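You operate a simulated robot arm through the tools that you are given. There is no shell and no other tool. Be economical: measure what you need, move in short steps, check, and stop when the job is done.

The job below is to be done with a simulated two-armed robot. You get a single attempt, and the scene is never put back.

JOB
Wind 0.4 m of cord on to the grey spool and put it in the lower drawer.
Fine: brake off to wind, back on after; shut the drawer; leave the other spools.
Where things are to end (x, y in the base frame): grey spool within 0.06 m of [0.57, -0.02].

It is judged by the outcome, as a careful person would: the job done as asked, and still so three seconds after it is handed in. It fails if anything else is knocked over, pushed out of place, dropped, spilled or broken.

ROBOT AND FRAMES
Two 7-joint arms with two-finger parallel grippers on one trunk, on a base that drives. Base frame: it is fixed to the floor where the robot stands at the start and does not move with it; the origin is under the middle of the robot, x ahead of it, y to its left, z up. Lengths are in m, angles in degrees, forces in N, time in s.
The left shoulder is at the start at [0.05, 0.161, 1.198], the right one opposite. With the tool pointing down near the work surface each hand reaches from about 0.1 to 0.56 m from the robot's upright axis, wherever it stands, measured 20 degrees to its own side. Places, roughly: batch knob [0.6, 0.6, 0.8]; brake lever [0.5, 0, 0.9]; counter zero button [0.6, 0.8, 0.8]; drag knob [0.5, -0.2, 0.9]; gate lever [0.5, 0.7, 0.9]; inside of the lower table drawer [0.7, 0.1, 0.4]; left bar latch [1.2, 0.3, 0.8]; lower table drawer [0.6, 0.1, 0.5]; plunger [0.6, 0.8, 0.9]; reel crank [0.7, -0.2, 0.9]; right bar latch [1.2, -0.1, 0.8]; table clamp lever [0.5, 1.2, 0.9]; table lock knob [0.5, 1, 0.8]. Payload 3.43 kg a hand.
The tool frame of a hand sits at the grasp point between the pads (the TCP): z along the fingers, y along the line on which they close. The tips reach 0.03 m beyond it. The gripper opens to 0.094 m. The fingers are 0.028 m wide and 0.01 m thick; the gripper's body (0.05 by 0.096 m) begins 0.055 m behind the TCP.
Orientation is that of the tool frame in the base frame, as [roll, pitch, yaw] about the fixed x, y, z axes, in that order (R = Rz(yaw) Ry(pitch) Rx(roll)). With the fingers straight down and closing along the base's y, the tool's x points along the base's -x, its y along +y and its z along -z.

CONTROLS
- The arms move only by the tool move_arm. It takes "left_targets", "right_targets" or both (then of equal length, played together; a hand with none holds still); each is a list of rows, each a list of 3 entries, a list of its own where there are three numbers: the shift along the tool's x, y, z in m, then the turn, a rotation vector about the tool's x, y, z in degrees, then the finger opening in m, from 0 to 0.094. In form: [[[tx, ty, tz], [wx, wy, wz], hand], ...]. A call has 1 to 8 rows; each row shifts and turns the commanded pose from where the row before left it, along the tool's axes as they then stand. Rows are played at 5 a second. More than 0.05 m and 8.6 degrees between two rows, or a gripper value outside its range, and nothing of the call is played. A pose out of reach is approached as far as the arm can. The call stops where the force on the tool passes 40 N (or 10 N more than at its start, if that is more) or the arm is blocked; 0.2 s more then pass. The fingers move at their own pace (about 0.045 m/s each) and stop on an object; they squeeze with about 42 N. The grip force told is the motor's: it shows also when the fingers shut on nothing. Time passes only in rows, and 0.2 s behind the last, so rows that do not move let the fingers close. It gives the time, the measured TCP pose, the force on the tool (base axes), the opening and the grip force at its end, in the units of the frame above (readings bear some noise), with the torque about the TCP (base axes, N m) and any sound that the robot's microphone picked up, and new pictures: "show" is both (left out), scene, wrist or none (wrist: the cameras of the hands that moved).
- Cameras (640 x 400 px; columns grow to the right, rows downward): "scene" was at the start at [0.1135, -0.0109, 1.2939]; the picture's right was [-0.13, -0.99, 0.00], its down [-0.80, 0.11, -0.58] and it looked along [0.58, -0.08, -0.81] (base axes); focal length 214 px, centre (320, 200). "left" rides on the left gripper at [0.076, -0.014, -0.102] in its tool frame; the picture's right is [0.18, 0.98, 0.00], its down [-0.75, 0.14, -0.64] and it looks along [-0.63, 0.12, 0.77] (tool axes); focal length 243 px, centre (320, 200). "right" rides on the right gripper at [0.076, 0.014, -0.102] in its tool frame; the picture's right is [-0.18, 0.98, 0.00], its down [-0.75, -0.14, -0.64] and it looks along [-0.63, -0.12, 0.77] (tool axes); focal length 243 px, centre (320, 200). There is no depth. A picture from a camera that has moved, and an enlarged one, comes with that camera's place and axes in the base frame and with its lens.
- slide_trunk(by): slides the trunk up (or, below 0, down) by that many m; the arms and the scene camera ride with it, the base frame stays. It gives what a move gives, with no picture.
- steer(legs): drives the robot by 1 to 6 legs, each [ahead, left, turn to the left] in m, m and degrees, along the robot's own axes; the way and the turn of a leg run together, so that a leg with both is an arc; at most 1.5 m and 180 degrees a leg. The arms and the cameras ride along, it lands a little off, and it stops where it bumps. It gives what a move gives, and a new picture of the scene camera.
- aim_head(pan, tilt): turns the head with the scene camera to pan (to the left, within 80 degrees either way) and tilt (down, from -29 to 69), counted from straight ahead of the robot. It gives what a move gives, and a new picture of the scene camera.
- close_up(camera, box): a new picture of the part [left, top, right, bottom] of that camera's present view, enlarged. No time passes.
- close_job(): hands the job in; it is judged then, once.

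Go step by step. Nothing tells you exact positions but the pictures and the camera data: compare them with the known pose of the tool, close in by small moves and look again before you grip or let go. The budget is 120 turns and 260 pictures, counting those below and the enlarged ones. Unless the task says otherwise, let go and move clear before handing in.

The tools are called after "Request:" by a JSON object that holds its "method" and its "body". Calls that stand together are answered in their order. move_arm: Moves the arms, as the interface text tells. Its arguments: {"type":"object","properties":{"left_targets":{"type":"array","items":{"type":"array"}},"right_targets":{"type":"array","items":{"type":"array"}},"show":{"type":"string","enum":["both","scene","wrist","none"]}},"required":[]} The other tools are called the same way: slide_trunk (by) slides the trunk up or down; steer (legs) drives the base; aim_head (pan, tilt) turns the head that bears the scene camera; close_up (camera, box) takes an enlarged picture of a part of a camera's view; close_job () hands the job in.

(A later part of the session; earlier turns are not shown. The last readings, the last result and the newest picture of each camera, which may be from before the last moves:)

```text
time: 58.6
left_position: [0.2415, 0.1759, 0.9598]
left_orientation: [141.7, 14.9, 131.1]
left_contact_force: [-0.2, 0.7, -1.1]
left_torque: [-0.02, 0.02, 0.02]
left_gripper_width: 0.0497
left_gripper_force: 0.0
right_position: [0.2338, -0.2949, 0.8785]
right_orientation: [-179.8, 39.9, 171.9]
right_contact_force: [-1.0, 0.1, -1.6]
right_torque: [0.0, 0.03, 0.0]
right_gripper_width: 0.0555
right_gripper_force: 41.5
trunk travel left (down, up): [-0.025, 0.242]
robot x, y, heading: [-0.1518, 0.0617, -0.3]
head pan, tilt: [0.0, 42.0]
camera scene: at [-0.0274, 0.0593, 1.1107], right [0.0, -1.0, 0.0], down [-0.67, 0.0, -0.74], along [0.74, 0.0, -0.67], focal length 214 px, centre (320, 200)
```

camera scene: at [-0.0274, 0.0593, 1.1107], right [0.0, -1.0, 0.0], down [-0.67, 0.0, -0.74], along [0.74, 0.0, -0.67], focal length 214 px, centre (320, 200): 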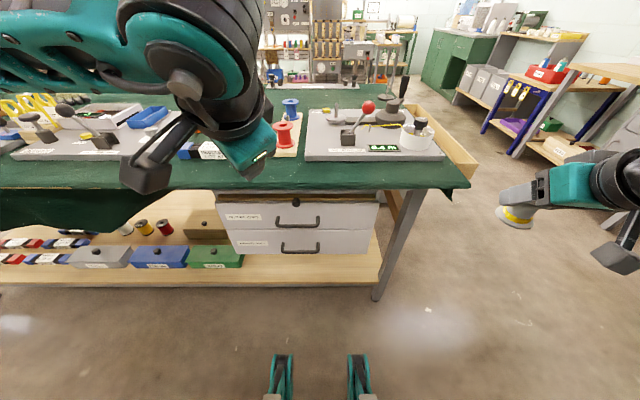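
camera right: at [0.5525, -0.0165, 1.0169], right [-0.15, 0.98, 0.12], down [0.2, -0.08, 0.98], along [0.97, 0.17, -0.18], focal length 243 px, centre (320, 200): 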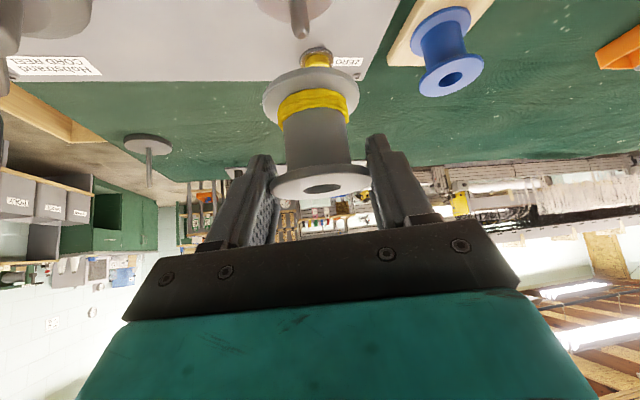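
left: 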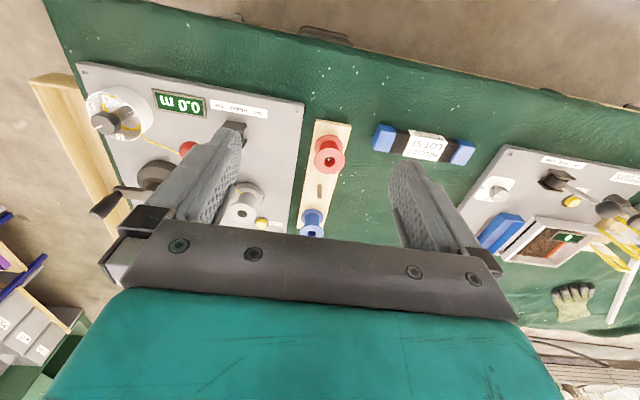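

Request:
{"method": "move_arm", "body": {"left_targets": [[[0, 0, 0], [-4.18, -4.18, 5.97], 0.05], [[0, 0, 0], [-4.18, -4.18, 5.97], 0.05], [[0, 0, 0], [-4.18, -4.18, 5.97], 0.05], [[0, 0, 0], [-4.18, -4.18, 5.97], 0.05], [[0, 0, 0], [-4.18, -4.18, 5.97], 0.05], [[0, 0, 0], [-4.18, -4.18, 5.97], 0.05]], "show": "both"}}

```text
time: 60.0
left_position: [0.2606, 0.1623, 0.9616]
left_orientation: [109.9, -0.1, 89.9]
left_contact_force: [-1.0, -0.3, 0.4]
left_torque: [-0.01, 0.03, 0.01]
left_gripper_width: 0.05
left_gripper_force: 0.0
left hand out of reach, approached as far as the arm can: row 5, 6
right_position: [0.2346, -0.2956, 0.8782]
right_orientation: [-179.7, 39.9, 171.9]
right_contact_force: [0.5, 0.7, -0.7]
right_torque: [0.04, 0.0, -0.04]
right_gripper_width: 0.0552
right_gripper_force: 42.6
trunk travel left (down, up): [-0.025, 0.242]
robot x, y, heading: [-0.1493, 0.0665, -0.1]
head pan, tilt: [0.0, 42.0]
camera scene: at [-0.0274, 0.0594, 1.1107], right [0.0, -1.0, 0.0], down [-0.67, 0.0, -0.74], along [0.74, 0.0, -0.67], focal length 214 px, centre (320, 200)
camera left: at [0.161, 0.2383, 0.9833], right [0.33, 0.18, 0.92], down [-0.56, -0.75, 0.35], along [0.76, -0.63, -0.15], focal length 243 px, centre (320, 200)
```

scene: 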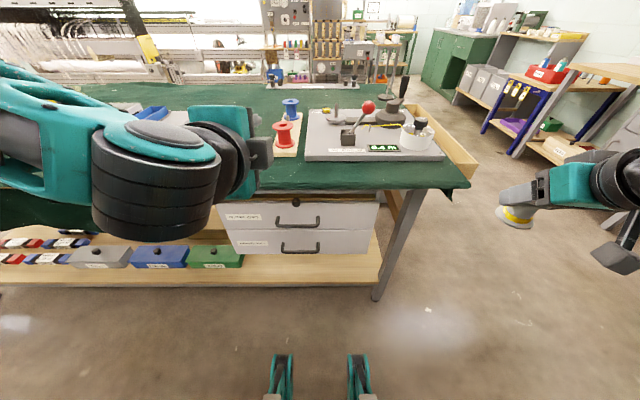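
left: 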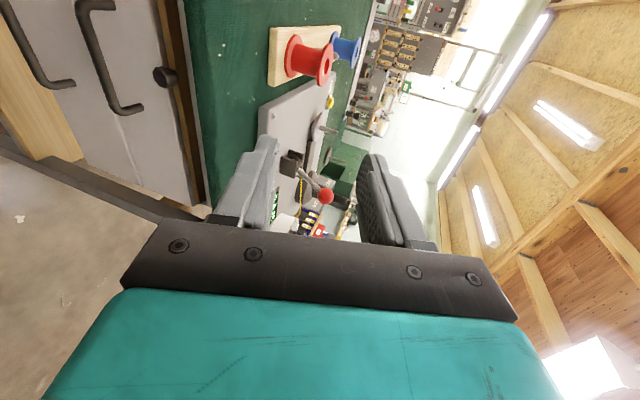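

Orientation is as wanted. I'll lower the left hand in front of the table towards the lower handle.

Request:
{"method": "move_arm", "body": {"left_targets": [[[-0.0058, -0.0396, 0.0213], [0, 0, 0], 0.05], [[-0.0058, -0.0396, 0.0213], [0, 0, 0], 0.05], [[-0.0058, -0.0396, 0.0213], [0, 0, 0], 0.05], [[-0.0058, -0.0396, 0.0213], [0, 0, 0], 0.05], [[-0.0058, -0.0396, 0.0213], [0, 0, 0], 0.05], [[-0.0058, -0.0396, 0.0213], [0, 0, 0], 0.05], [[-0.0058, -0.0396, 0.0213], [0, 0, 0], 0.05]], "show": "both"}}

```text
time: 61.6
left_position: [0.3041, 0.0905, 0.6713]
left_orientation: [110.1, 0.0, 90.3]
left_contact_force: [0.0, 0.5, 0.5]
left_torque: [-0.01, 0.02, 0.0]
left_gripper_width: 0.0496
left_gripper_force: 0.1
left hand out of reach, approached as far as the arm can: row 6, 7
right_position: [0.2342, -0.2937, 0.879]
right_orientation: [-179.7, 40.0, 171.8]
right_contact_force: [0.0, 0.4, 0.0]
right_torque: [0.02, -0.01, 0.0]
right_gripper_width: 0.0554
right_gripper_force: 41.6
trunk travel left (down, up): [-0.025, 0.242]
robot x, y, heading: [-0.1527, 0.0609, -0.0]
head pan, tilt: [0.0, 42.0]
camera scene: at [-0.0274, 0.0593, 1.1107], right [0.0, -1.0, 0.0], down [-0.67, 0.0, -0.74], along [0.74, 0.0, -0.67], focal length 214 px, centre (320, 200)
camera left: at [0.2034, 0.1661, 0.6933], right [0.34, 0.19, 0.92], down [-0.55, -0.76, 0.35], along [0.76, -0.63, -0.15], focal length 243 px, centre (320, 200)
```

scene: 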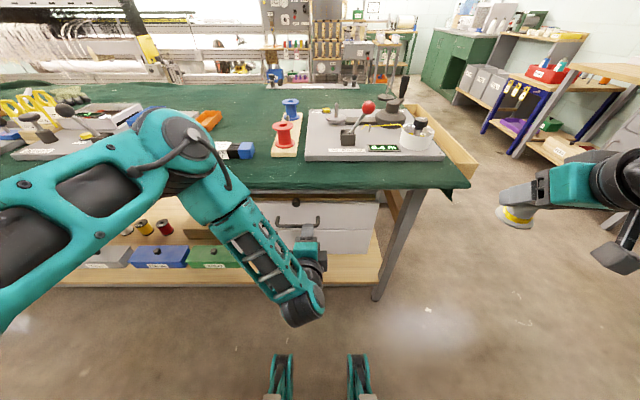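
left: 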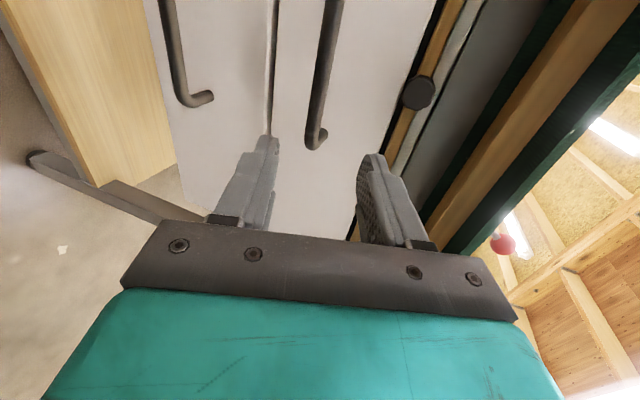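

The arm's reach is limited with the hand so flat. I'll tip the fingers 20° more downward and stay toward the right part of the bar.

Request:
{"method": "move_arm", "body": {"left_targets": [[[-0.015, 0, 0], [7, 0, 0], 0.05], [[-0.015, 0, 0], [7, 0, 0], 0.05], [[-0.015, 0, 0], [7, 0, 0], 0.05]], "show": "none"}}

```text
time: 62.5
left_position: [0.3032, 0.0455, 0.6726]
left_orientation: [130.9, 0.1, 90.0]
left_contact_force: [0.8, 0.1, 0.0]
left_torque: [0.01, -0.03, 0.0]
left_gripper_width: 0.0501
left_gripper_force: 0.0
right_position: [0.2336, -0.2943, 0.8784]
right_orientation: [-179.7, 39.9, 171.9]
right_contact_force: [1.0, -0.2, -0.5]
right_torque: [0.01, 0.02, -0.03]
right_gripper_width: 0.0551
right_gripper_force: 41.7
trunk travel left (down, up): [-0.025, 0.242]
robot x, y, heading: [-0.1501, 0.0625, -0.4]
head pan, tilt: [0.0, 42.0]
```

Request:
{"method": "move_arm", "body": {"left_targets": [[[0.015, -0.0225, 0.0249], [0, 0, 0], 0.05], [[0.015, -0.0225, 0.0249], [0, 0, 0], 0.05], [[0.015, -0.0225, 0.0249], [0, 0, 0], 0.05]], "show": "both"}}

```text
time: 63.2
left_position: [0.3144, 0.0901, 0.5725]
left_orientation: [130.9, 0.0, 89.9]
left_contact_force: [0.3, 0.7, -0.6]
left_torque: [0.01, -0.01, 0.03]
left_gripper_width: 0.05
left_gripper_force: 0.0
right_position: [0.2346, -0.2953, 0.8781]
right_orientation: [-179.8, 40.1, 171.9]
right_contact_force: [0.1, -0.2, -1.0]
right_torque: [-0.02, -0.01, 0.04]
right_gripper_width: 0.0555
right_gripper_force: 41.8
trunk travel left (down, up): [-0.025, 0.242]
robot x, y, heading: [-0.1534, 0.0617, -0.0]
head pan, tilt: [0.0, 42.0]
camera scene: at [-0.0274, 0.0593, 1.1107], right [0.0, -1.0, 0.0], down [-0.67, 0.0, -0.74], along [0.74, 0.0, -0.67], focal length 214 px, centre (320, 200)
camera left: at [0.2303, 0.1658, 0.6292], right [0.64, 0.18, 0.74], down [-0.39, -0.75, 0.53], along [0.66, -0.63, -0.41], focal length 243 px, centre (320, 200)
```

scene: 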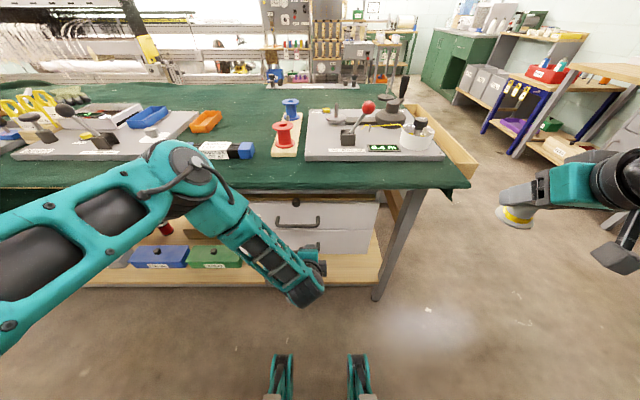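
left: 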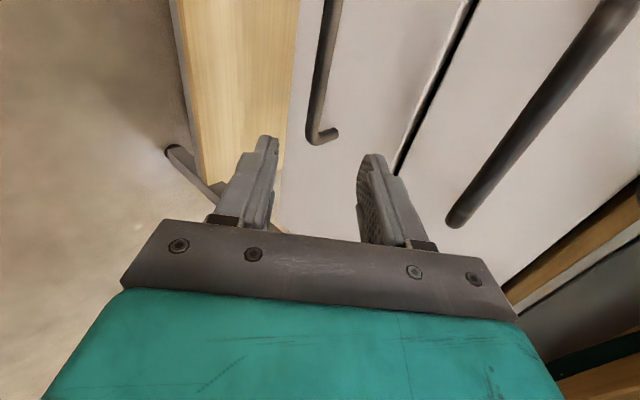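

The lower bar lies between the fingers. I'll shift a little left along the bar and advance partway with a narrower opening.

Request:
{"method": "move_arm", "body": {"left_targets": [[[0.02, 0.0022, 0], [0, 0, 0], 0.036], [[0, 0, 0.02], [0, 0, 0], 0.036], [[0, 0, 0.02], [0, 0, 0], 0.036]], "show": "wrist"}}

```text
time: 64.0
left_position: [0.348, 0.1099, 0.5482]
left_orientation: [130.9, 0.0, 89.9]
left_contact_force: [-0.2, -0.3, -0.2]
left_torque: [0.02, -0.01, -0.03]
left_gripper_width: 0.0361
left_gripper_force: 0.2
right_position: [0.2336, -0.2951, 0.8771]
right_orientation: [-179.8, 40.0, 171.9]
right_contact_force: [0.3, 0.0, -0.7]
right_torque: [-0.03, 0.03, 0.02]
right_gripper_width: 0.0553
right_gripper_force: 41.7
trunk travel left (down, up): [-0.025, 0.242]
robot x, y, heading: [-0.1525, 0.0597, -0.2]
head pan, tilt: [0.0, 42.0]
camera left: at [0.2629, 0.1862, 0.6048], right [0.64, 0.18, 0.74], down [-0.39, -0.75, 0.53], along [0.66, -0.63, -0.41], focal length 243 px, centre (320, 200)
```

left: 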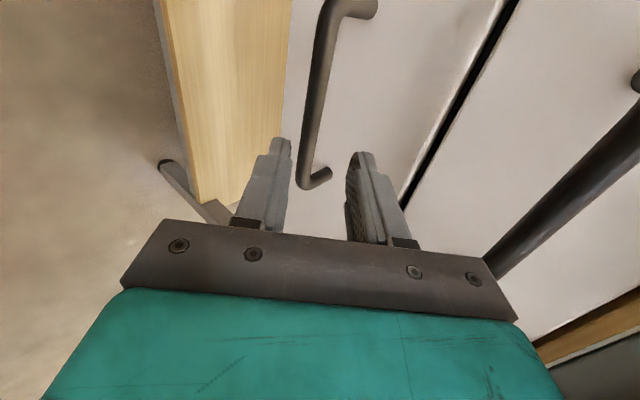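

Request:
{"method": "move_arm", "body": {"left_targets": [[[0, -0.005, 0.01], [0, 0, 0], 0.036], [[0, 0, 0.022], [0, 0, 0], 0.036], [[0, 0, 0], [0, 0, 0], 0.0], [[0, 0, 0], [0, 0, 0], 0.0], [[0, 0, 0], [0, 0, 0], 0.0]], "show": "wrist"}}

```text
time: 65.2
left_position: [0.367, 0.1087, 0.5218]
left_orientation: [131.1, 0.1, 90.0]
left_contact_force: [-4.3, 0.7, -8.9]
left_torque: [-0.56, 0.19, 0.38]
left_gripper_width: 0.0119
left_gripper_force: 41.3
right_position: [0.2344, -0.2943, 0.8775]
right_orientation: [-179.9, 40.0, 171.8]
right_contact_force: [0.2, -0.1, -0.5]
right_torque: [-0.02, 0.01, -0.02]
right_gripper_width: 0.0553
right_gripper_force: 42.2
trunk travel left (down, up): [-0.025, 0.242]
robot x, y, heading: [-0.1495, 0.0614, -0.3]
head pan, tilt: [0.0, 42.0]
camera left: at [0.2824, 0.1861, 0.5787], right [0.65, 0.19, 0.74], down [-0.39, -0.75, 0.53], along [0.65, -0.63, -0.41], focal length 243 px, centre (320, 200)
```

left: 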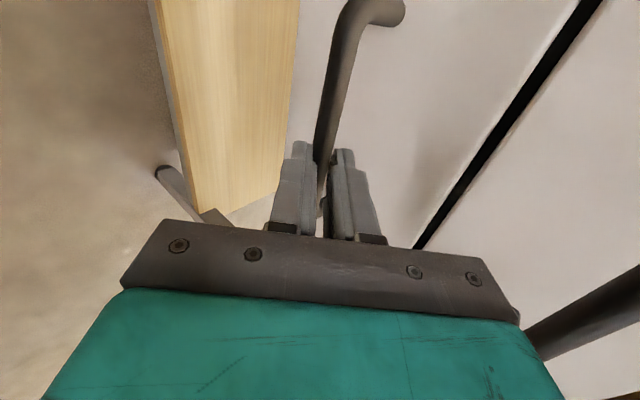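

The bar is gripped. I'll test-pull with the arm.

Request:
{"method": "move_arm", "body": {"left_targets": [[[0, -0.0066, -0.0076], [0, 0, 0], 0.0], [[0, -0.0131, -0.0151], [0, 0, 0], 0.0], [[0, -0.0131, -0.0151], [0, 0, 0], 0.0]], "show": "scene"}}

```text
time: 66.0
left_position: [0.318, 0.1092, 0.523]
left_orientation: [131.1, 0.1, 89.9]
left_contact_force: [-0.2, 0.9, -15.3]
left_torque: [-1.42, 0.25, -0.43]
left_gripper_width: 0.0117
left_gripper_force: 45.1
right_position: [0.2351, -0.2946, 0.8769]
right_orientation: [-179.7, 39.8, 171.8]
right_contact_force: [1.4, -0.8, -0.8]
right_torque: [-0.04, -0.03, -0.02]
right_gripper_width: 0.0553
right_gripper_force: 42.1
trunk travel left (down, up): [-0.025, 0.242]
robot x, y, heading: [-0.1573, 0.0602, 0.1]
head pan, tilt: [0.0, 42.0]
camera scene: at [-0.0264, 0.0597, 1.1105], right [0.0, -1.0, 0.0], down [-0.67, 0.0, -0.74], along [0.74, 0.0, -0.67], focal length 214 px, centre (320, 200)
```

scene: 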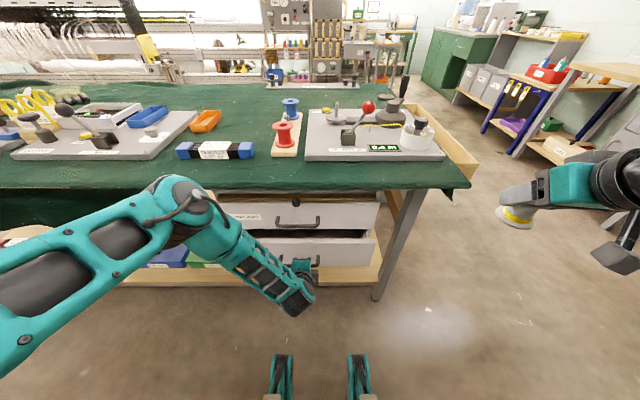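

The drawer slides. I'll pull it further by backing the base while holding the handle.

Request:
{"method": "steer", "body": {"legs": [[-0.2, 0, 0]]}}

```text
time: 67.7
left_position: [0.1185, 0.11, 0.5224]
left_orientation: [131.2, 0.1, 89.9]
left_contact_force: [-1.6, -3.7, -21.0]
left_torque: [-0.34, 0.42, 0.68]
left_gripper_width: 0.012
left_gripper_force: 45.2
right_position: [0.0357, -0.2944, 0.8773]
right_orientation: [-179.7, 39.9, 172.0]
right_contact_force: [0.6, 0.5, -0.8]
right_torque: [0.0, -0.04, -0.01]
right_gripper_width: 0.0554
right_gripper_force: 41.8
trunk travel left (down, up): [-0.025, 0.242]
robot x, y, heading: [-0.3502, 0.0601, -0.1]
head pan, tilt: [0.0, 42.0]
camera scene: at [-0.2254, 0.0596, 1.1104], right [0.0, -1.0, 0.0], down [-0.67, 0.0, -0.74], along [0.74, 0.0, -0.67], focal length 214 px, centre (320, 200)
```

scene: 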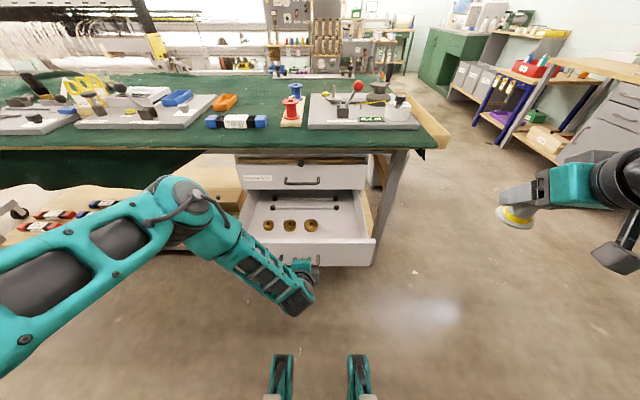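

Request:
{"method": "close_up", "body": {"camera": "scene", "box": [220, 150, 396, 260]}}

```text
3.64 times, centred on (308, 205) of scene
camera zoom: at [-0.2254, 0.0596, 1.1104], right [0.0, -1.0, 0.0], down [-0.67, 0.0, -0.74], along [0.74, 0.0, -0.67], focal length 780 px, centre (364, 182)
```

zoom: 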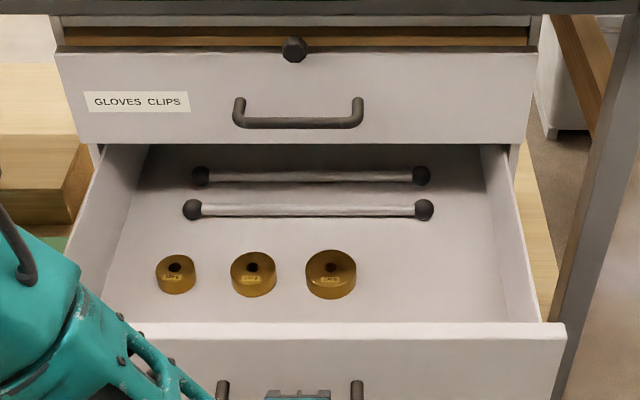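

The drawer is open by 0.249 m, so the closed target (0.57, -0.02) is now at (0.321, -0.02), which is free floor right of the weights. I'll release the handle and bring the left arm up clear.

Request:
{"method": "move_arm", "body": {"left_targets": [[[0, 0, 0], [0, 0, 0], 0.036], [[0, 0, 0], [0, 0, 0], 0.036], [[0, 0, -0.02], [0, 0, 0], 0.036], [[0, 0, -0.03], [0, 0, 0], 0.036], [[0, 0, -0.04], [0, 0, 0], 0.036]], "show": "scene"}}

Request:
{"method": "move_arm", "body": {"left_targets": [[[0.01, 0.033, -0.0287], [0, 0, 0], 0.036], [[0.01, 0.033, -0.0287], [0, 0, 0], 0.036], [[0.01, 0.033, -0.0287], [0, 0, 0], 0.036], [[0.01, 0.033, -0.0287], [0, 0, 0], 0.036], [[0.01, 0.033, -0.0287], [0, 0, 0], 0.036], [[0.01, 0.033, -0.0287], [0, 0, 0], 0.036]], "show": "scene"}}

```text
time: 68.8
left_position: [0.0484, 0.1107, 0.5829]
left_orientation: [131.0, -0.1, 90.0]
left_contact_force: [0.2, -0.4, 0.6]
left_torque: [-0.03, -0.02, 0.04]
left_gripper_width: 0.036
left_gripper_force: 0.0
right_position: [0.0359, -0.2944, 0.8772]
right_orientation: [-179.7, 40.0, 172.0]
right_contact_force: [-0.8, -0.3, -1.3]
right_torque: [0.01, 0.02, 0.03]
right_gripper_width: 0.0553
right_gripper_force: 41.8
trunk travel left (down, up): [-0.025, 0.242]
robot x, y, heading: [-0.3544, 0.0628, -0.1]
head pan, tilt: [0.0, 42.0]
camera scene: at [-0.2268, 0.0595, 1.1106], right [0.0, -1.0, 0.0], down [-0.67, 0.0, -0.74], along [0.74, 0.0, -0.67], focal length 214 px, centre (320, 200)
```

scene: 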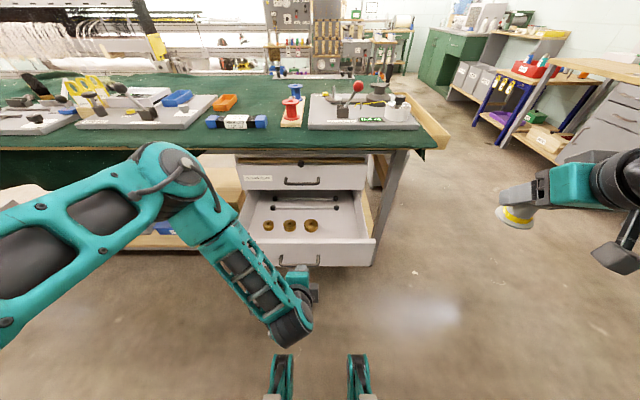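

```text
time: 70.2
left_position: [0.0503, 0.1702, 0.8457]
left_orientation: [131.1, 0.1, 90.0]
left_contact_force: [0.2, -0.9, -0.6]
left_torque: [0.03, 0.0, 0.0]
left_gripper_width: 0.0362
left_gripper_force: 0.1
right_position: [0.0349, -0.295, 0.8775]
right_orientation: [-179.8, 39.9, 172.0]
right_contact_force: [0.2, -0.7, -0.5]
right_torque: [-0.01, 0.05, -0.02]
right_gripper_width: 0.0552
right_gripper_force: 42.1
trunk travel left (down, up): [-0.025, 0.242]
robot x, y, heading: [-0.3499, 0.058, 0.2]
head pan, tilt: [0.0, 42.0]
camera scene: at [-0.2269, 0.0596, 1.1106], right [0.0, -1.0, 0.0], down [-0.67, 0.0, -0.74], along [0.74, 0.0, -0.67], focal length 214 px, centre (320, 200)
```

scene: 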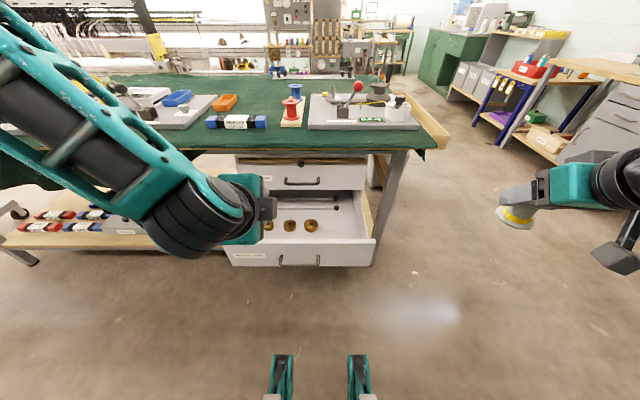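

The left hand is clear. I'll drive forward so the right hand can reach over the open drawer.

Request:
{"method": "steer", "body": {"legs": [[0.165, 0.05, 0]]}}

Request:
{"method": "aim_head", "body": {"pan": -5, "tilt": 62}}

```text
time: 71.7
left_position: [0.2143, 0.2203, 0.8454]
left_orientation: [131.2, 0.0, 90.0]
left_contact_force: [0.1, 0.2, -0.4]
left_torque: [-0.01, 0.02, 0.03]
left_gripper_width: 0.0363
left_gripper_force: 0.0
right_position: [0.1991, -0.2455, 0.8787]
right_orientation: [-179.8, 40.0, 171.9]
right_contact_force: [-0.3, -0.6, -0.2]
right_torque: [-0.02, -0.01, -0.05]
right_gripper_width: 0.0553
right_gripper_force: 41.9
trunk travel left (down, up): [-0.025, 0.242]
robot x, y, heading: [-0.1877, 0.1119, 0.3]
head pan, tilt: [0.0, 42.0]
camera scene: at [-0.0626, 0.1096, 1.1106], right [0.0, -1.0, 0.0], down [-0.67, 0.0, -0.74], along [0.74, 0.0, -0.67], focal length 214 px, centre (320, 200)
```

scene: 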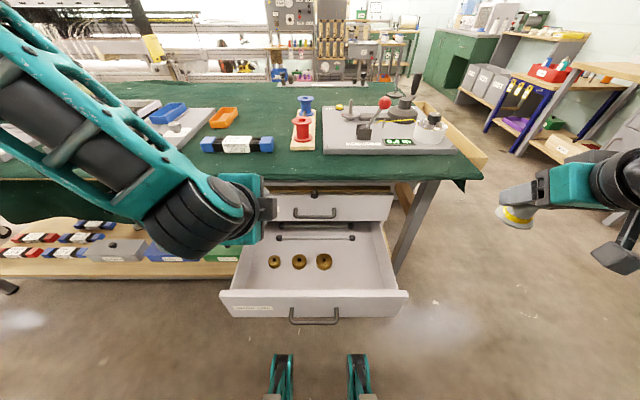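

```text
time: 72.5
left_position: [0.2148, 0.2207, 0.8453]
left_orientation: [131.1, 0.0, 90.0]
left_contact_force: [-0.1, 0.3, -0.5]
left_torque: [-0.04, -0.03, 0.0]
left_gripper_width: 0.0359
left_gripper_force: 0.1
right_position: [0.1984, -0.2449, 0.8779]
right_orientation: [-179.9, 40.0, 171.9]
right_contact_force: [-0.3, 0.6, 0.0]
right_torque: [0.02, 0.0, -0.01]
right_gripper_width: 0.0553
right_gripper_force: 42.0
trunk travel left (down, up): [-0.025, 0.242]
robot x, y, heading: [-0.1875, 0.1133, -0.1]
head pan, tilt: [-5.0, 62.0]
camera scene: at [-0.0822, 0.104, 1.0846], right [-0.09, -1.0, 0.0], down [-0.88, 0.08, -0.47], along [0.47, -0.04, -0.88], focal length 214 px, centre (320, 200)
```

scene: 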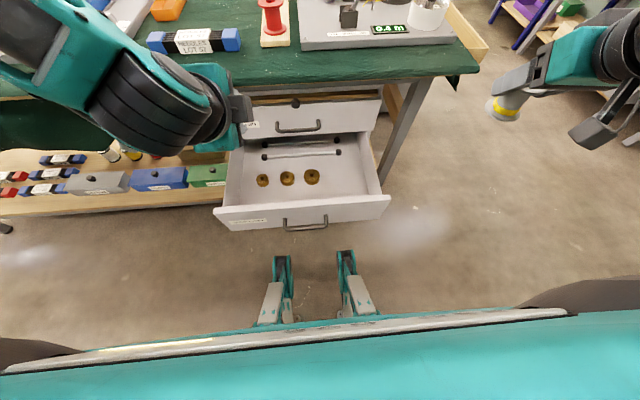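

Request:
{"method": "move_arm", "body": {"right_targets": [[[0.0066, 0.0343, 0.0277], [0, 0, 0], 0.03], [[0.0066, 0.0343, 0.0277], [0, 0, 0], 0.03], [[0.0066, 0.0343, 0.0277], [0, 0, 0], 0.03], [[0.0066, 0.0343, 0.0277], [0, 0, 0], 0.03], [[0.0066, 0.0343, 0.0277], [0, 0, 0], 0.03], [[0.0066, 0.0343, 0.0277], [0, 0, 0], 0.03], [[0.0066, 0.0343, 0.0277], [0, 0, 0], 0.03]]}}

```text
time: 74.2
left_position: [0.2144, 0.2204, 0.8439]
left_orientation: [131.0, 0.2, 90.0]
left_contact_force: [-0.9, -0.8, 0.0]
left_torque: [0.0, 0.01, -0.01]
left_gripper_width: 0.036
left_gripper_force: 0.0
right_position: [0.3222, -0.019, 0.6989]
right_orientation: [-179.7, 40.0, 172.0]
right_contact_force: [-0.7, -0.6, -1.1]
right_torque: [0.01, 0.03, -0.01]
right_gripper_width: 0.0553
right_gripper_force: 42.3
trunk travel left (down, up): [-0.025, 0.242]
robot x, y, heading: [-0.1839, 0.1106, 0.1]
head pan, tilt: [-5.0, 62.0]
camera scene: at [-0.0822, 0.1041, 1.0846], right [-0.09, -1.0, 0.0], down [-0.88, 0.08, -0.47], along [0.47, -0.04, -0.88], focal length 214 px, centre (320, 200)
camera right: at [0.1991, 0.0129, 0.7293], right [0.28, 0.95, 0.11], down [0.14, -0.16, 0.98], along [0.95, -0.26, -0.18], focal length 243 px, centre (320, 200)
```

scene: 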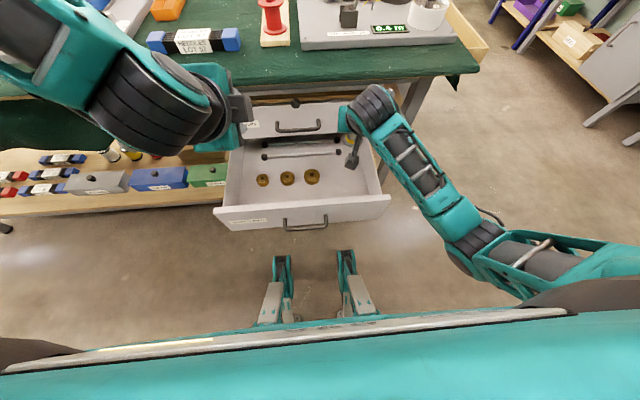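
right: 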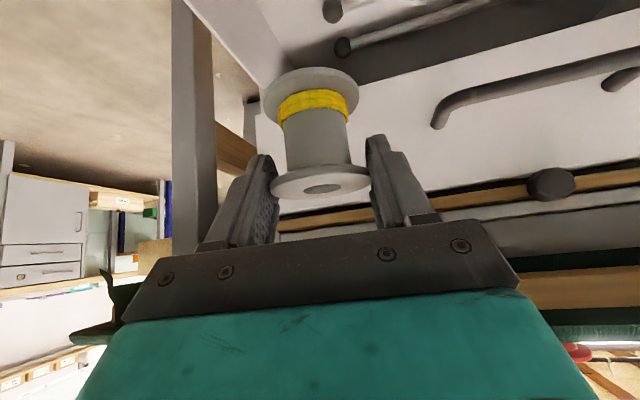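

Hand and spool are over the free spot. I'll shift 2 cm toward the back, so the wrist camera clears the drawer front, and lower.

Request:
{"method": "move_arm", "body": {"right_targets": [[[0.0154, 0.0011, 0.0306], [0, 0, 0], 0.03], [[0.0154, 0.0011, 0.0306], [0, 0, 0], 0.03], [[0.0154, 0.0011, 0.0306], [0, 0, 0], 0.03]]}}

Request:
{"method": "close_up", "body": {"camera": "scene", "box": [220, 90, 420, 240]}}

```text
time: 75.0
left_position: [0.2141, 0.2205, 0.8445]
left_orientation: [131.1, -0.1, 90.0]
left_contact_force: [0.1, 0.1, 0.2]
left_torque: [0.02, 0.0, 0.03]
left_gripper_width: 0.0359
left_gripper_force: 0.0
right_position: [0.3443, -0.0206, 0.5981]
right_orientation: [-179.8, 39.9, 172.1]
right_contact_force: [-2.1, -0.4, -0.3]
right_torque: [0.02, -0.01, 0.04]
right_gripper_width: 0.0552
right_gripper_force: 41.8
trunk travel left (down, up): [-0.025, 0.242]
robot x, y, heading: [-0.188, 0.1088, 0.1]
head pan, tilt: [-5.0, 62.0]
camera scene: at [-0.0822, 0.104, 1.0846], right [-0.09, -1.0, 0.0], down [-0.88, 0.08, -0.47], along [0.47, -0.04, -0.88], focal length 214 px, centre (320, 200)
camera right: at [0.223, 0.0113, 0.6286], right [0.28, 0.95, 0.12], down [0.14, -0.16, 0.98], along [0.95, -0.26, -0.18], focal length 243 px, centre (320, 200)
```

scene: 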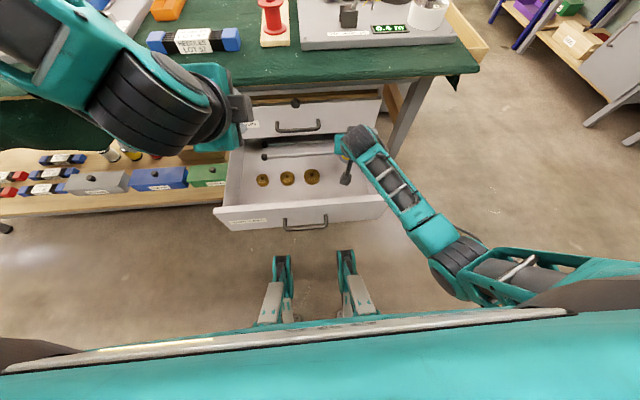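
right: 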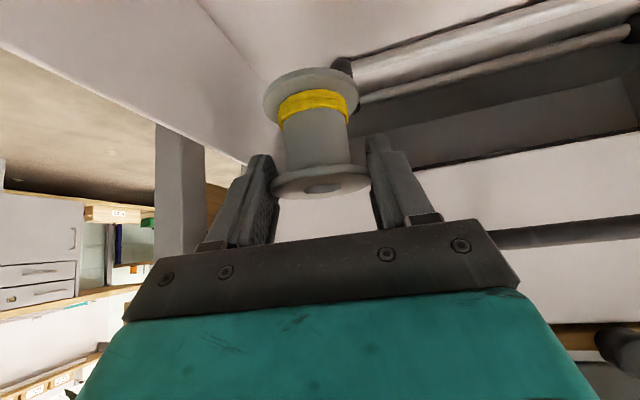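

```text
2.67 times, centred on (320, 165) of scene
camera zoom: at [-0.0822, 0.104, 1.0846], right [-0.09, -1.0, 0.0], down [-0.88, 0.08, -0.47], along [0.47, -0.04, -0.88], focal length 572 px, centre (320, 293)
```

zoom: 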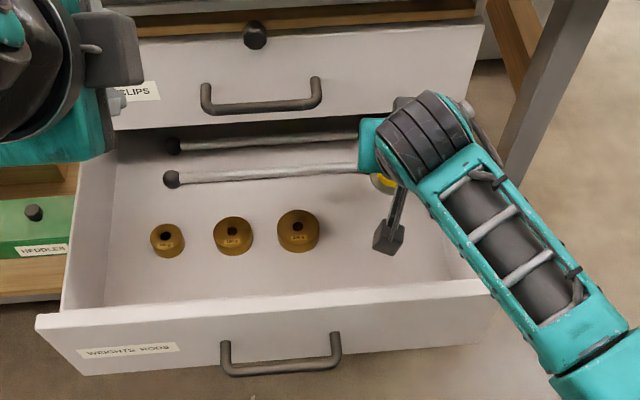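

Request:
{"method": "move_arm", "body": {"right_targets": [[[0.0129, 0, 0.0153], [0, 0, 0], 0.03], [[0.0129, 0, 0.0153], [0, 0, 0], 0.03], [[0.0064, 0, 0.0077], [0, 0, 0], 0.03]], "show": "wrist"}}

Request:
{"method": "close_up", "body": {"camera": "scene", "box": [220, 90, 420, 240]}}

```text
time: 75.8
left_position: [0.2156, 0.2212, 0.8451]
left_orientation: [130.9, 0.1, 90.0]
left_contact_force: [-0.3, -0.5, -0.3]
left_torque: [0.0, 0.01, -0.01]
left_gripper_width: 0.036
left_gripper_force: 0.0
right_position: [0.3451, -0.0202, 0.5488]
right_orientation: [-179.7, 40.1, 171.9]
right_contact_force: [-0.6, 1.0, -0.2]
right_torque: [0.01, 0.02, 0.0]
right_gripper_width: 0.0551
right_gripper_force: 41.5
trunk travel left (down, up): [-0.025, 0.242]
robot x, y, heading: [-0.187, 0.1139, -0.2]
head pan, tilt: [-5.0, 62.0]
camera right: at [0.2233, 0.0118, 0.5783], right [0.28, 0.95, 0.12], down [0.14, -0.16, 0.98], along [0.95, -0.26, -0.18], focal length 243 px, centre (320, 200)
```

right: 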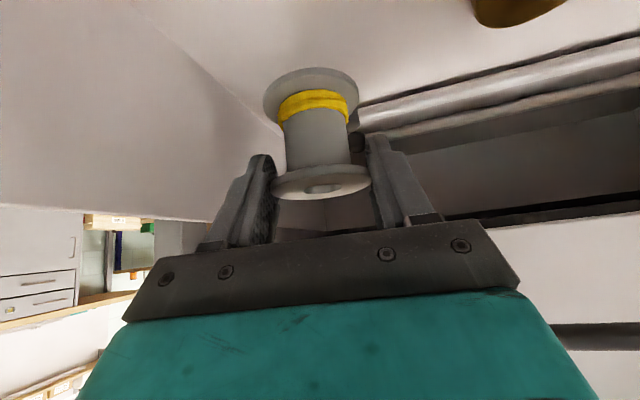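

```text
2.67 times, centred on (320, 165) of scene
camera zoom: at [-0.0822, 0.104, 1.0846], right [-0.09, -1.0, 0.0], down [-0.88, 0.08, -0.47], along [0.47, -0.04, -0.88], focal length 572 px, centre (320, 293)
```

zoom: 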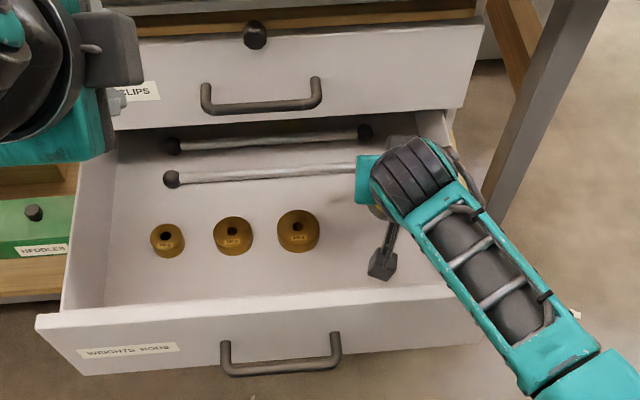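

Still clear everywhere. I'll lower in small steps until the spool touches the floor.

Request:
{"method": "move_arm", "body": {"right_targets": [[[0.0045, 0, 0.0054], [0, 0, 0], 0.03], [[0.0032, 0, 0.0038], [0, 0, 0], 0.03], [[0.0032, 0, 0.0038], [0, 0, 0], 0.03]], "show": "wrist"}}

```text
time: 76.5
left_position: [0.2133, 0.2205, 0.8467]
left_orientation: [131.1, 0.0, 90.0]
left_contact_force: [-0.9, 0.5, 0.4]
left_torque: [-0.01, 0.0, -0.03]
left_gripper_width: 0.0361
left_gripper_force: 0.0
right_position: [0.3481, -0.0218, 0.5387]
right_orientation: [179.9, 40.8, 171.8]
right_contact_force: [-0.5, -8.4, 40.4]
right_torque: [1.4, 5.89, 1.34]
right_gripper_width: 0.0555
right_gripper_force: 42.0
trunk travel left (down, up): [-0.025, 0.242]
robot x, y, heading: [-0.1842, 0.1111, -0.2]
head pan, tilt: [-5.0, 62.0]
camera right: at [0.226, 0.011, 0.5677], right [0.28, 0.95, 0.12], down [0.13, -0.16, 0.98], along [0.95, -0.26, -0.17], focal length 243 px, centre (320, 200)
```

right: 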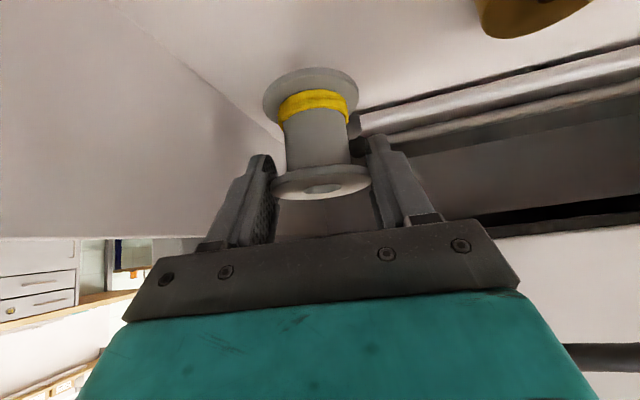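

The torque says the contact is 0.15 m behind the grasp point: the wrist camera is resting on the drawer front, not the spool on the floor. I'll raise, turn the hand slightly, ease it back and try again.

Request:
{"method": "move_arm", "body": {"right_targets": [[[-0.018, 0, -0.0214], [0, 0, 0], 0.03], [[0, 0, 0], [5.14, 0, 6.13], 0.03], [[0, 0, 0], [5.14, 0, 6.13], 0.03], [[-0.0085, 0.005, 0.007], [0, 5, 0], 0.03]], "show": "wrist"}}

Request:
{"method": "close_up", "body": {"camera": "scene", "box": [280, 110, 400, 210]}}

```text
time: 77.5
left_position: [0.2143, 0.2198, 0.8438]
left_orientation: [131.1, 0.1, 90.0]
left_contact_force: [0.4, -0.4, 0.2]
left_torque: [0.02, 0.03, -0.02]
left_gripper_width: 0.036
left_gripper_force: 0.0
right_position: [0.356, -0.0442, 0.5561]
right_orientation: [-177.5, 35.7, 156.5]
right_contact_force: [1.1, -0.5, -0.5]
right_torque: [-0.01, 0.01, -0.01]
right_gripper_width: 0.0554
right_gripper_force: 42.3
trunk travel left (down, up): [-0.025, 0.242]
robot x, y, heading: [-0.1861, 0.1078, 0.2]
head pan, tilt: [-5.0, 62.0]
camera right: at [0.2526, 0.0234, 0.5953], right [0.55, 0.83, 0.07], down [0.17, -0.2, 0.97], along [0.82, -0.52, -0.25], focal length 243 px, centre (320, 200)
```

right: 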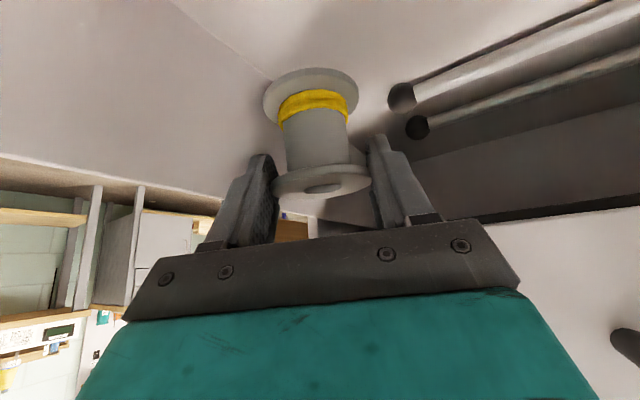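

```text
4.00 times, centred on (340, 160) of scene
camera zoom: at [-0.0822, 0.1033, 1.0845], right [-0.09, -1.0, 0.0], down [-0.88, 0.08, -0.47], along [0.47, -0.04, -0.88], focal length 858 px, centre (240, 360)
```

zoom: 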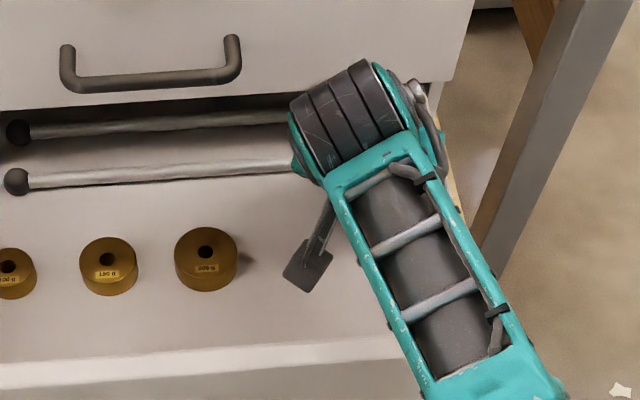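

Request:
{"method": "move_arm", "body": {"right_targets": [[[0.0165, 0.0167, 0.0029], [0, 0, 0], 0.03], [[0.0029, 0, 0.0041], [0, 0, 0], 0.03], [[0.0018, 0, 0.0024], [0, 0, 0], 0.03]], "show": "wrist"}}

```text
time: 78.5
left_position: [0.2139, 0.2211, 0.8452]
left_orientation: [131.2, 0.1, 90.1]
left_contact_force: [0.6, -0.1, 0.3]
left_torque: [-0.03, 0.02, -0.01]
left_gripper_width: 0.036
left_gripper_force: 0.0
right_position: [0.3589, -0.0459, 0.5382]
right_orientation: [-174.8, 37.8, 158.4]
right_contact_force: [2.3, 8.2, 5.2]
right_torque: [-0.13, -0.08, 0.18]
right_gripper_width: 0.0554
right_gripper_force: 42.2
trunk travel left (down, up): [-0.025, 0.242]
robot x, y, heading: [-0.1881, 0.1118, 0.3]
head pan, tilt: [-5.0, 62.0]
stopped in row 3 (right hand): the arm was blocked; the commanded pose is now the measured one
camera right: at [0.2544, 0.0213, 0.5718], right [0.55, 0.84, 0.04], down [0.15, -0.15, 0.98], along [0.82, -0.53, -0.21], focal length 243 px, centre (320, 200)
```

right: 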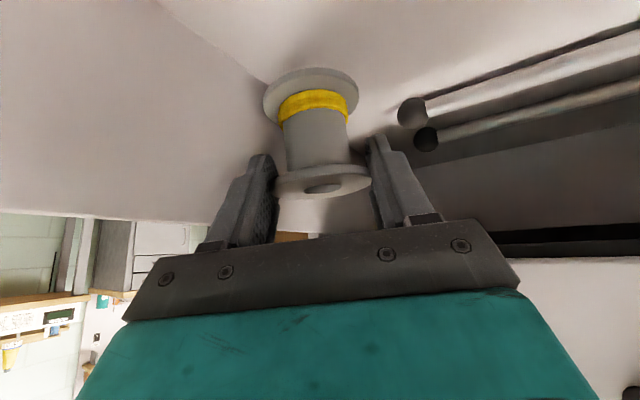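

The forearm itself seems to be resting on the drawer's front corner. I'll lift out, raise the trunk and come a little nearer, so that the forearm slopes down more steeply.

Request:
{"method": "move_arm", "body": {"right_targets": [[[-0.0184, 0, -0.0237], [0, 0, 0], 0.03], [[-0.0184, 0, -0.0237], [0, 0, 0], 0.03], [[-0.0123, 0, -0.0158], [-5, 0, 0], 0.03]], "show": "scene"}}

Request:
{"method": "slide_trunk", "body": {"by": 0.09}}

Request:
{"method": "steer", "body": {"legs": [[0.03, 0, 0]]}}

```text
time: 78.9
left_position: [0.2141, 0.2243, 0.8452]
left_orientation: [131.0, 0.0, 90.2]
left_contact_force: [0.9, -0.5, -0.4]
left_torque: [0.02, 0.01, 0.01]
left_gripper_width: 0.0359
left_gripper_force: 0.1
right_position: [0.3581, -0.045, 0.5426]
right_orientation: [-175.2, 36.5, 158.0]
right_contact_force: [-0.5, 6.7, -3.6]
right_torque: [0.21, 0.03, 0.04]
right_gripper_width: 0.0553
right_gripper_force: 41.9
trunk travel left (down, up): [-0.025, 0.242]
robot x, y, heading: [-0.1867, 0.1125, 0.1]
head pan, tilt: [-5.0, 62.0]
stopped in row 1 (right hand): the force on the tool passed its limit at 63 N (the readings are from after the stop); the commanded pose is now the measured one
camera scene: at [-0.0825, 0.1053, 1.0845], right [-0.08, -1.0, 0.0], down [-0.88, 0.07, -0.47], along [0.47, -0.04, -0.88], focal length 214 px, centre (320, 200)
```

scene: 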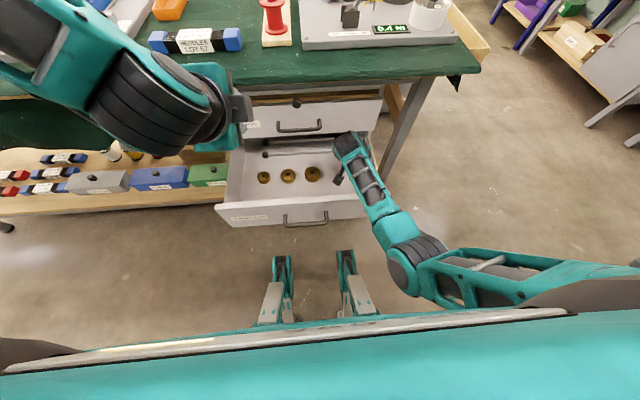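

```text
time: 80.1
left_position: [0.2152, 0.2222, 0.9349]
left_orientation: [131.1, 0.2, 90.2]
left_contact_force: [-0.3, -0.4, 0.9]
left_torque: [0.0, 0.01, -0.01]
left_gripper_width: 0.0362
left_gripper_force: 0.1
right_position: [0.3575, -0.0476, 0.6325]
right_orientation: [-174.9, 36.5, 157.9]
right_contact_force: [0.5, -0.1, -1.9]
right_torque: [-0.01, -0.01, 0.0]
right_gripper_width: 0.0553
right_gripper_force: 42.0
trunk travel left (down, up): [-0.115, 0.152]
robot x, y, heading: [-0.1873, 0.1092, 0.2]
head pan, tilt: [-5.0, 62.0]
```

```text
time: 81.0
left_position: [0.2392, 0.2239, 0.9353]
left_orientation: [131.0, 0.1, 90.2]
left_contact_force: [0.3, -0.3, 0.1]
left_torque: [-0.02, 0.03, 0.0]
left_gripper_width: 0.036
left_gripper_force: 0.0
right_position: [0.3789, -0.047, 0.6329]
right_orientation: [-174.4, 35.8, 158.2]
right_contact_force: [-6.2, 1.4, 2.0]
right_torque: [0.09, 0.0, 0.17]
right_gripper_width: 0.0552
right_gripper_force: 42.7
trunk travel left (down, up): [-0.115, 0.152]
robot x, y, heading: [-0.1619, 0.1151, -0.0]
head pan, tilt: [-5.0, 62.0]
stopped in leg 1: the force on the tool passed its limit at 110 N (the readings are from after the stop); the commanded pose is now the measured one
camera scene: at [-0.0581, 0.1052, 1.1746], right [-0.09, -1.0, 0.0], down [-0.88, 0.08, -0.47], along [0.47, -0.04, -0.88], focal length 214 px, centre (320, 200)
```

scene: 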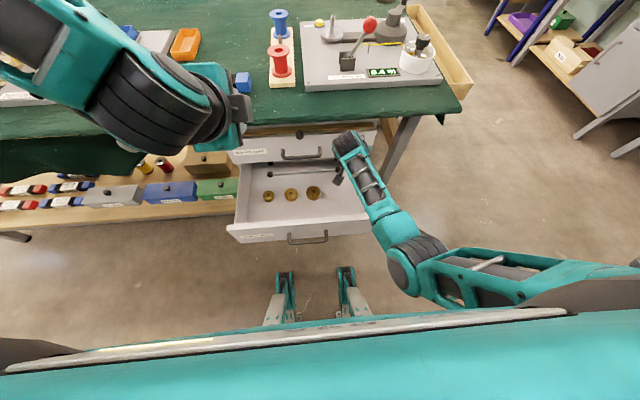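

The hand touched the upper drawer's face, so I'll back off a little and look at the state.

Request:
{"method": "steer", "body": {"legs": [[-0.045, 0, 0]]}}

Request:
{"method": "move_arm", "body": {"right_targets": [[[0, 0, 0], [-4, 0, 0], 0.03]], "show": "wrist"}}

Request:
{"method": "close_up", "body": {"camera": "scene", "box": [220, 100, 420, 250]}}

```text
time: 81.9
left_position: [0.1942, 0.2221, 0.9359]
left_orientation: [131.0, 0.1, 90.2]
left_contact_force: [-0.3, 0.2, 0.1]
left_torque: [-0.03, 0.02, 0.0]
left_gripper_width: 0.036
left_gripper_force: 0.0
right_position: [0.3345, -0.0476, 0.6329]
right_orientation: [-174.3, 35.8, 158.2]
right_contact_force: [0.1, 0.2, -0.8]
right_torque: [-0.01, 0.02, -0.06]
right_gripper_width: 0.0552
right_gripper_force: 42.2
trunk travel left (down, up): [-0.115, 0.152]
robot x, y, heading: [-0.208, 0.1087, -0.1]
head pan, tilt: [-5.0, 62.0]
camera scene: at [-0.103, 0.105, 1.1746], right [-0.09, -1.0, 0.0], down [-0.88, 0.08, -0.47], along [0.47, -0.04, -0.88], focal length 214 px, centre (320, 200)
```

scene: 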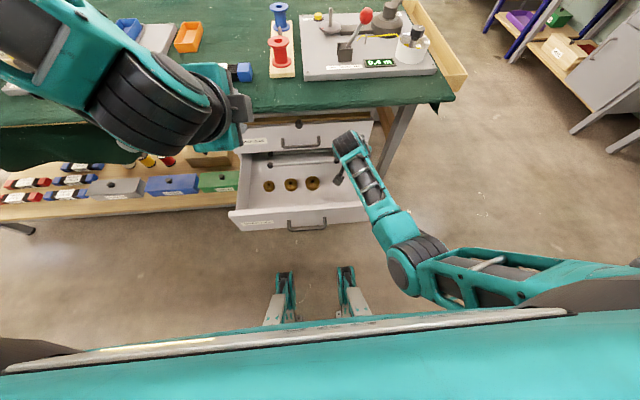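

```text
time: 82.3
left_position: [0.1937, 0.2231, 0.9347]
left_orientation: [131.1, 0.0, 90.2]
left_contact_force: [0.3, -0.3, -0.6]
left_torque: [0.01, 0.0, -0.02]
left_gripper_width: 0.036
left_gripper_force: 0.0
right_position: [0.3334, -0.047, 0.6326]
right_orientation: [-178.3, 35.8, 158.1]
right_contact_force: [0.7, 0.1, -1.4]
right_torque: [0.02, -0.03, 0.01]
right_gripper_width: 0.0552
right_gripper_force: 41.7
trunk travel left (down, up): [-0.115, 0.152]
robot x, y, heading: [-0.2058, 0.1151, -0.3]
head pan, tilt: [-5.0, 62.0]
camera right: at [0.2274, 0.0143, 0.6716], right [0.52, 0.85, 0.09], down [0.17, -0.2, 0.96], along [0.84, -0.49, -0.25], focal length 243 px, centre (320, 200)
```

right: 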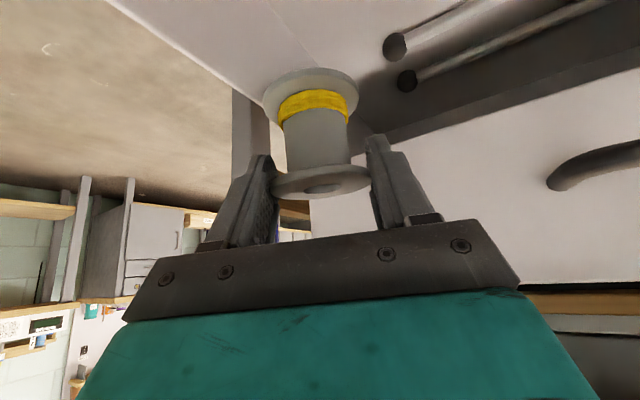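

```text
2.67 times, centred on (320, 175) of scene
camera zoom: at [-0.1027, 0.105, 1.1746], right [-0.09, -1.0, 0.0], down [-0.88, 0.08, -0.47], along [0.47, -0.04, -0.88], focal length 572 px, centre (320, 267)
```

zoom: 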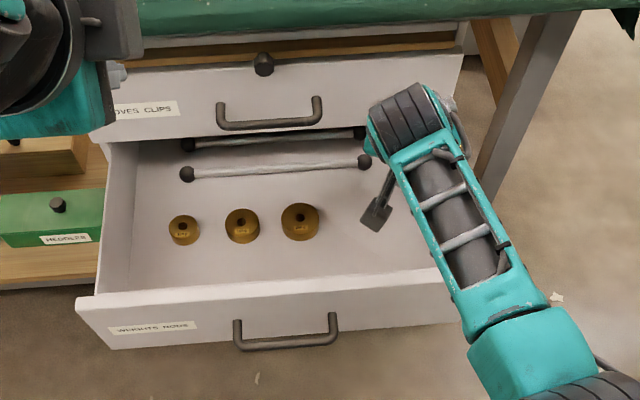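

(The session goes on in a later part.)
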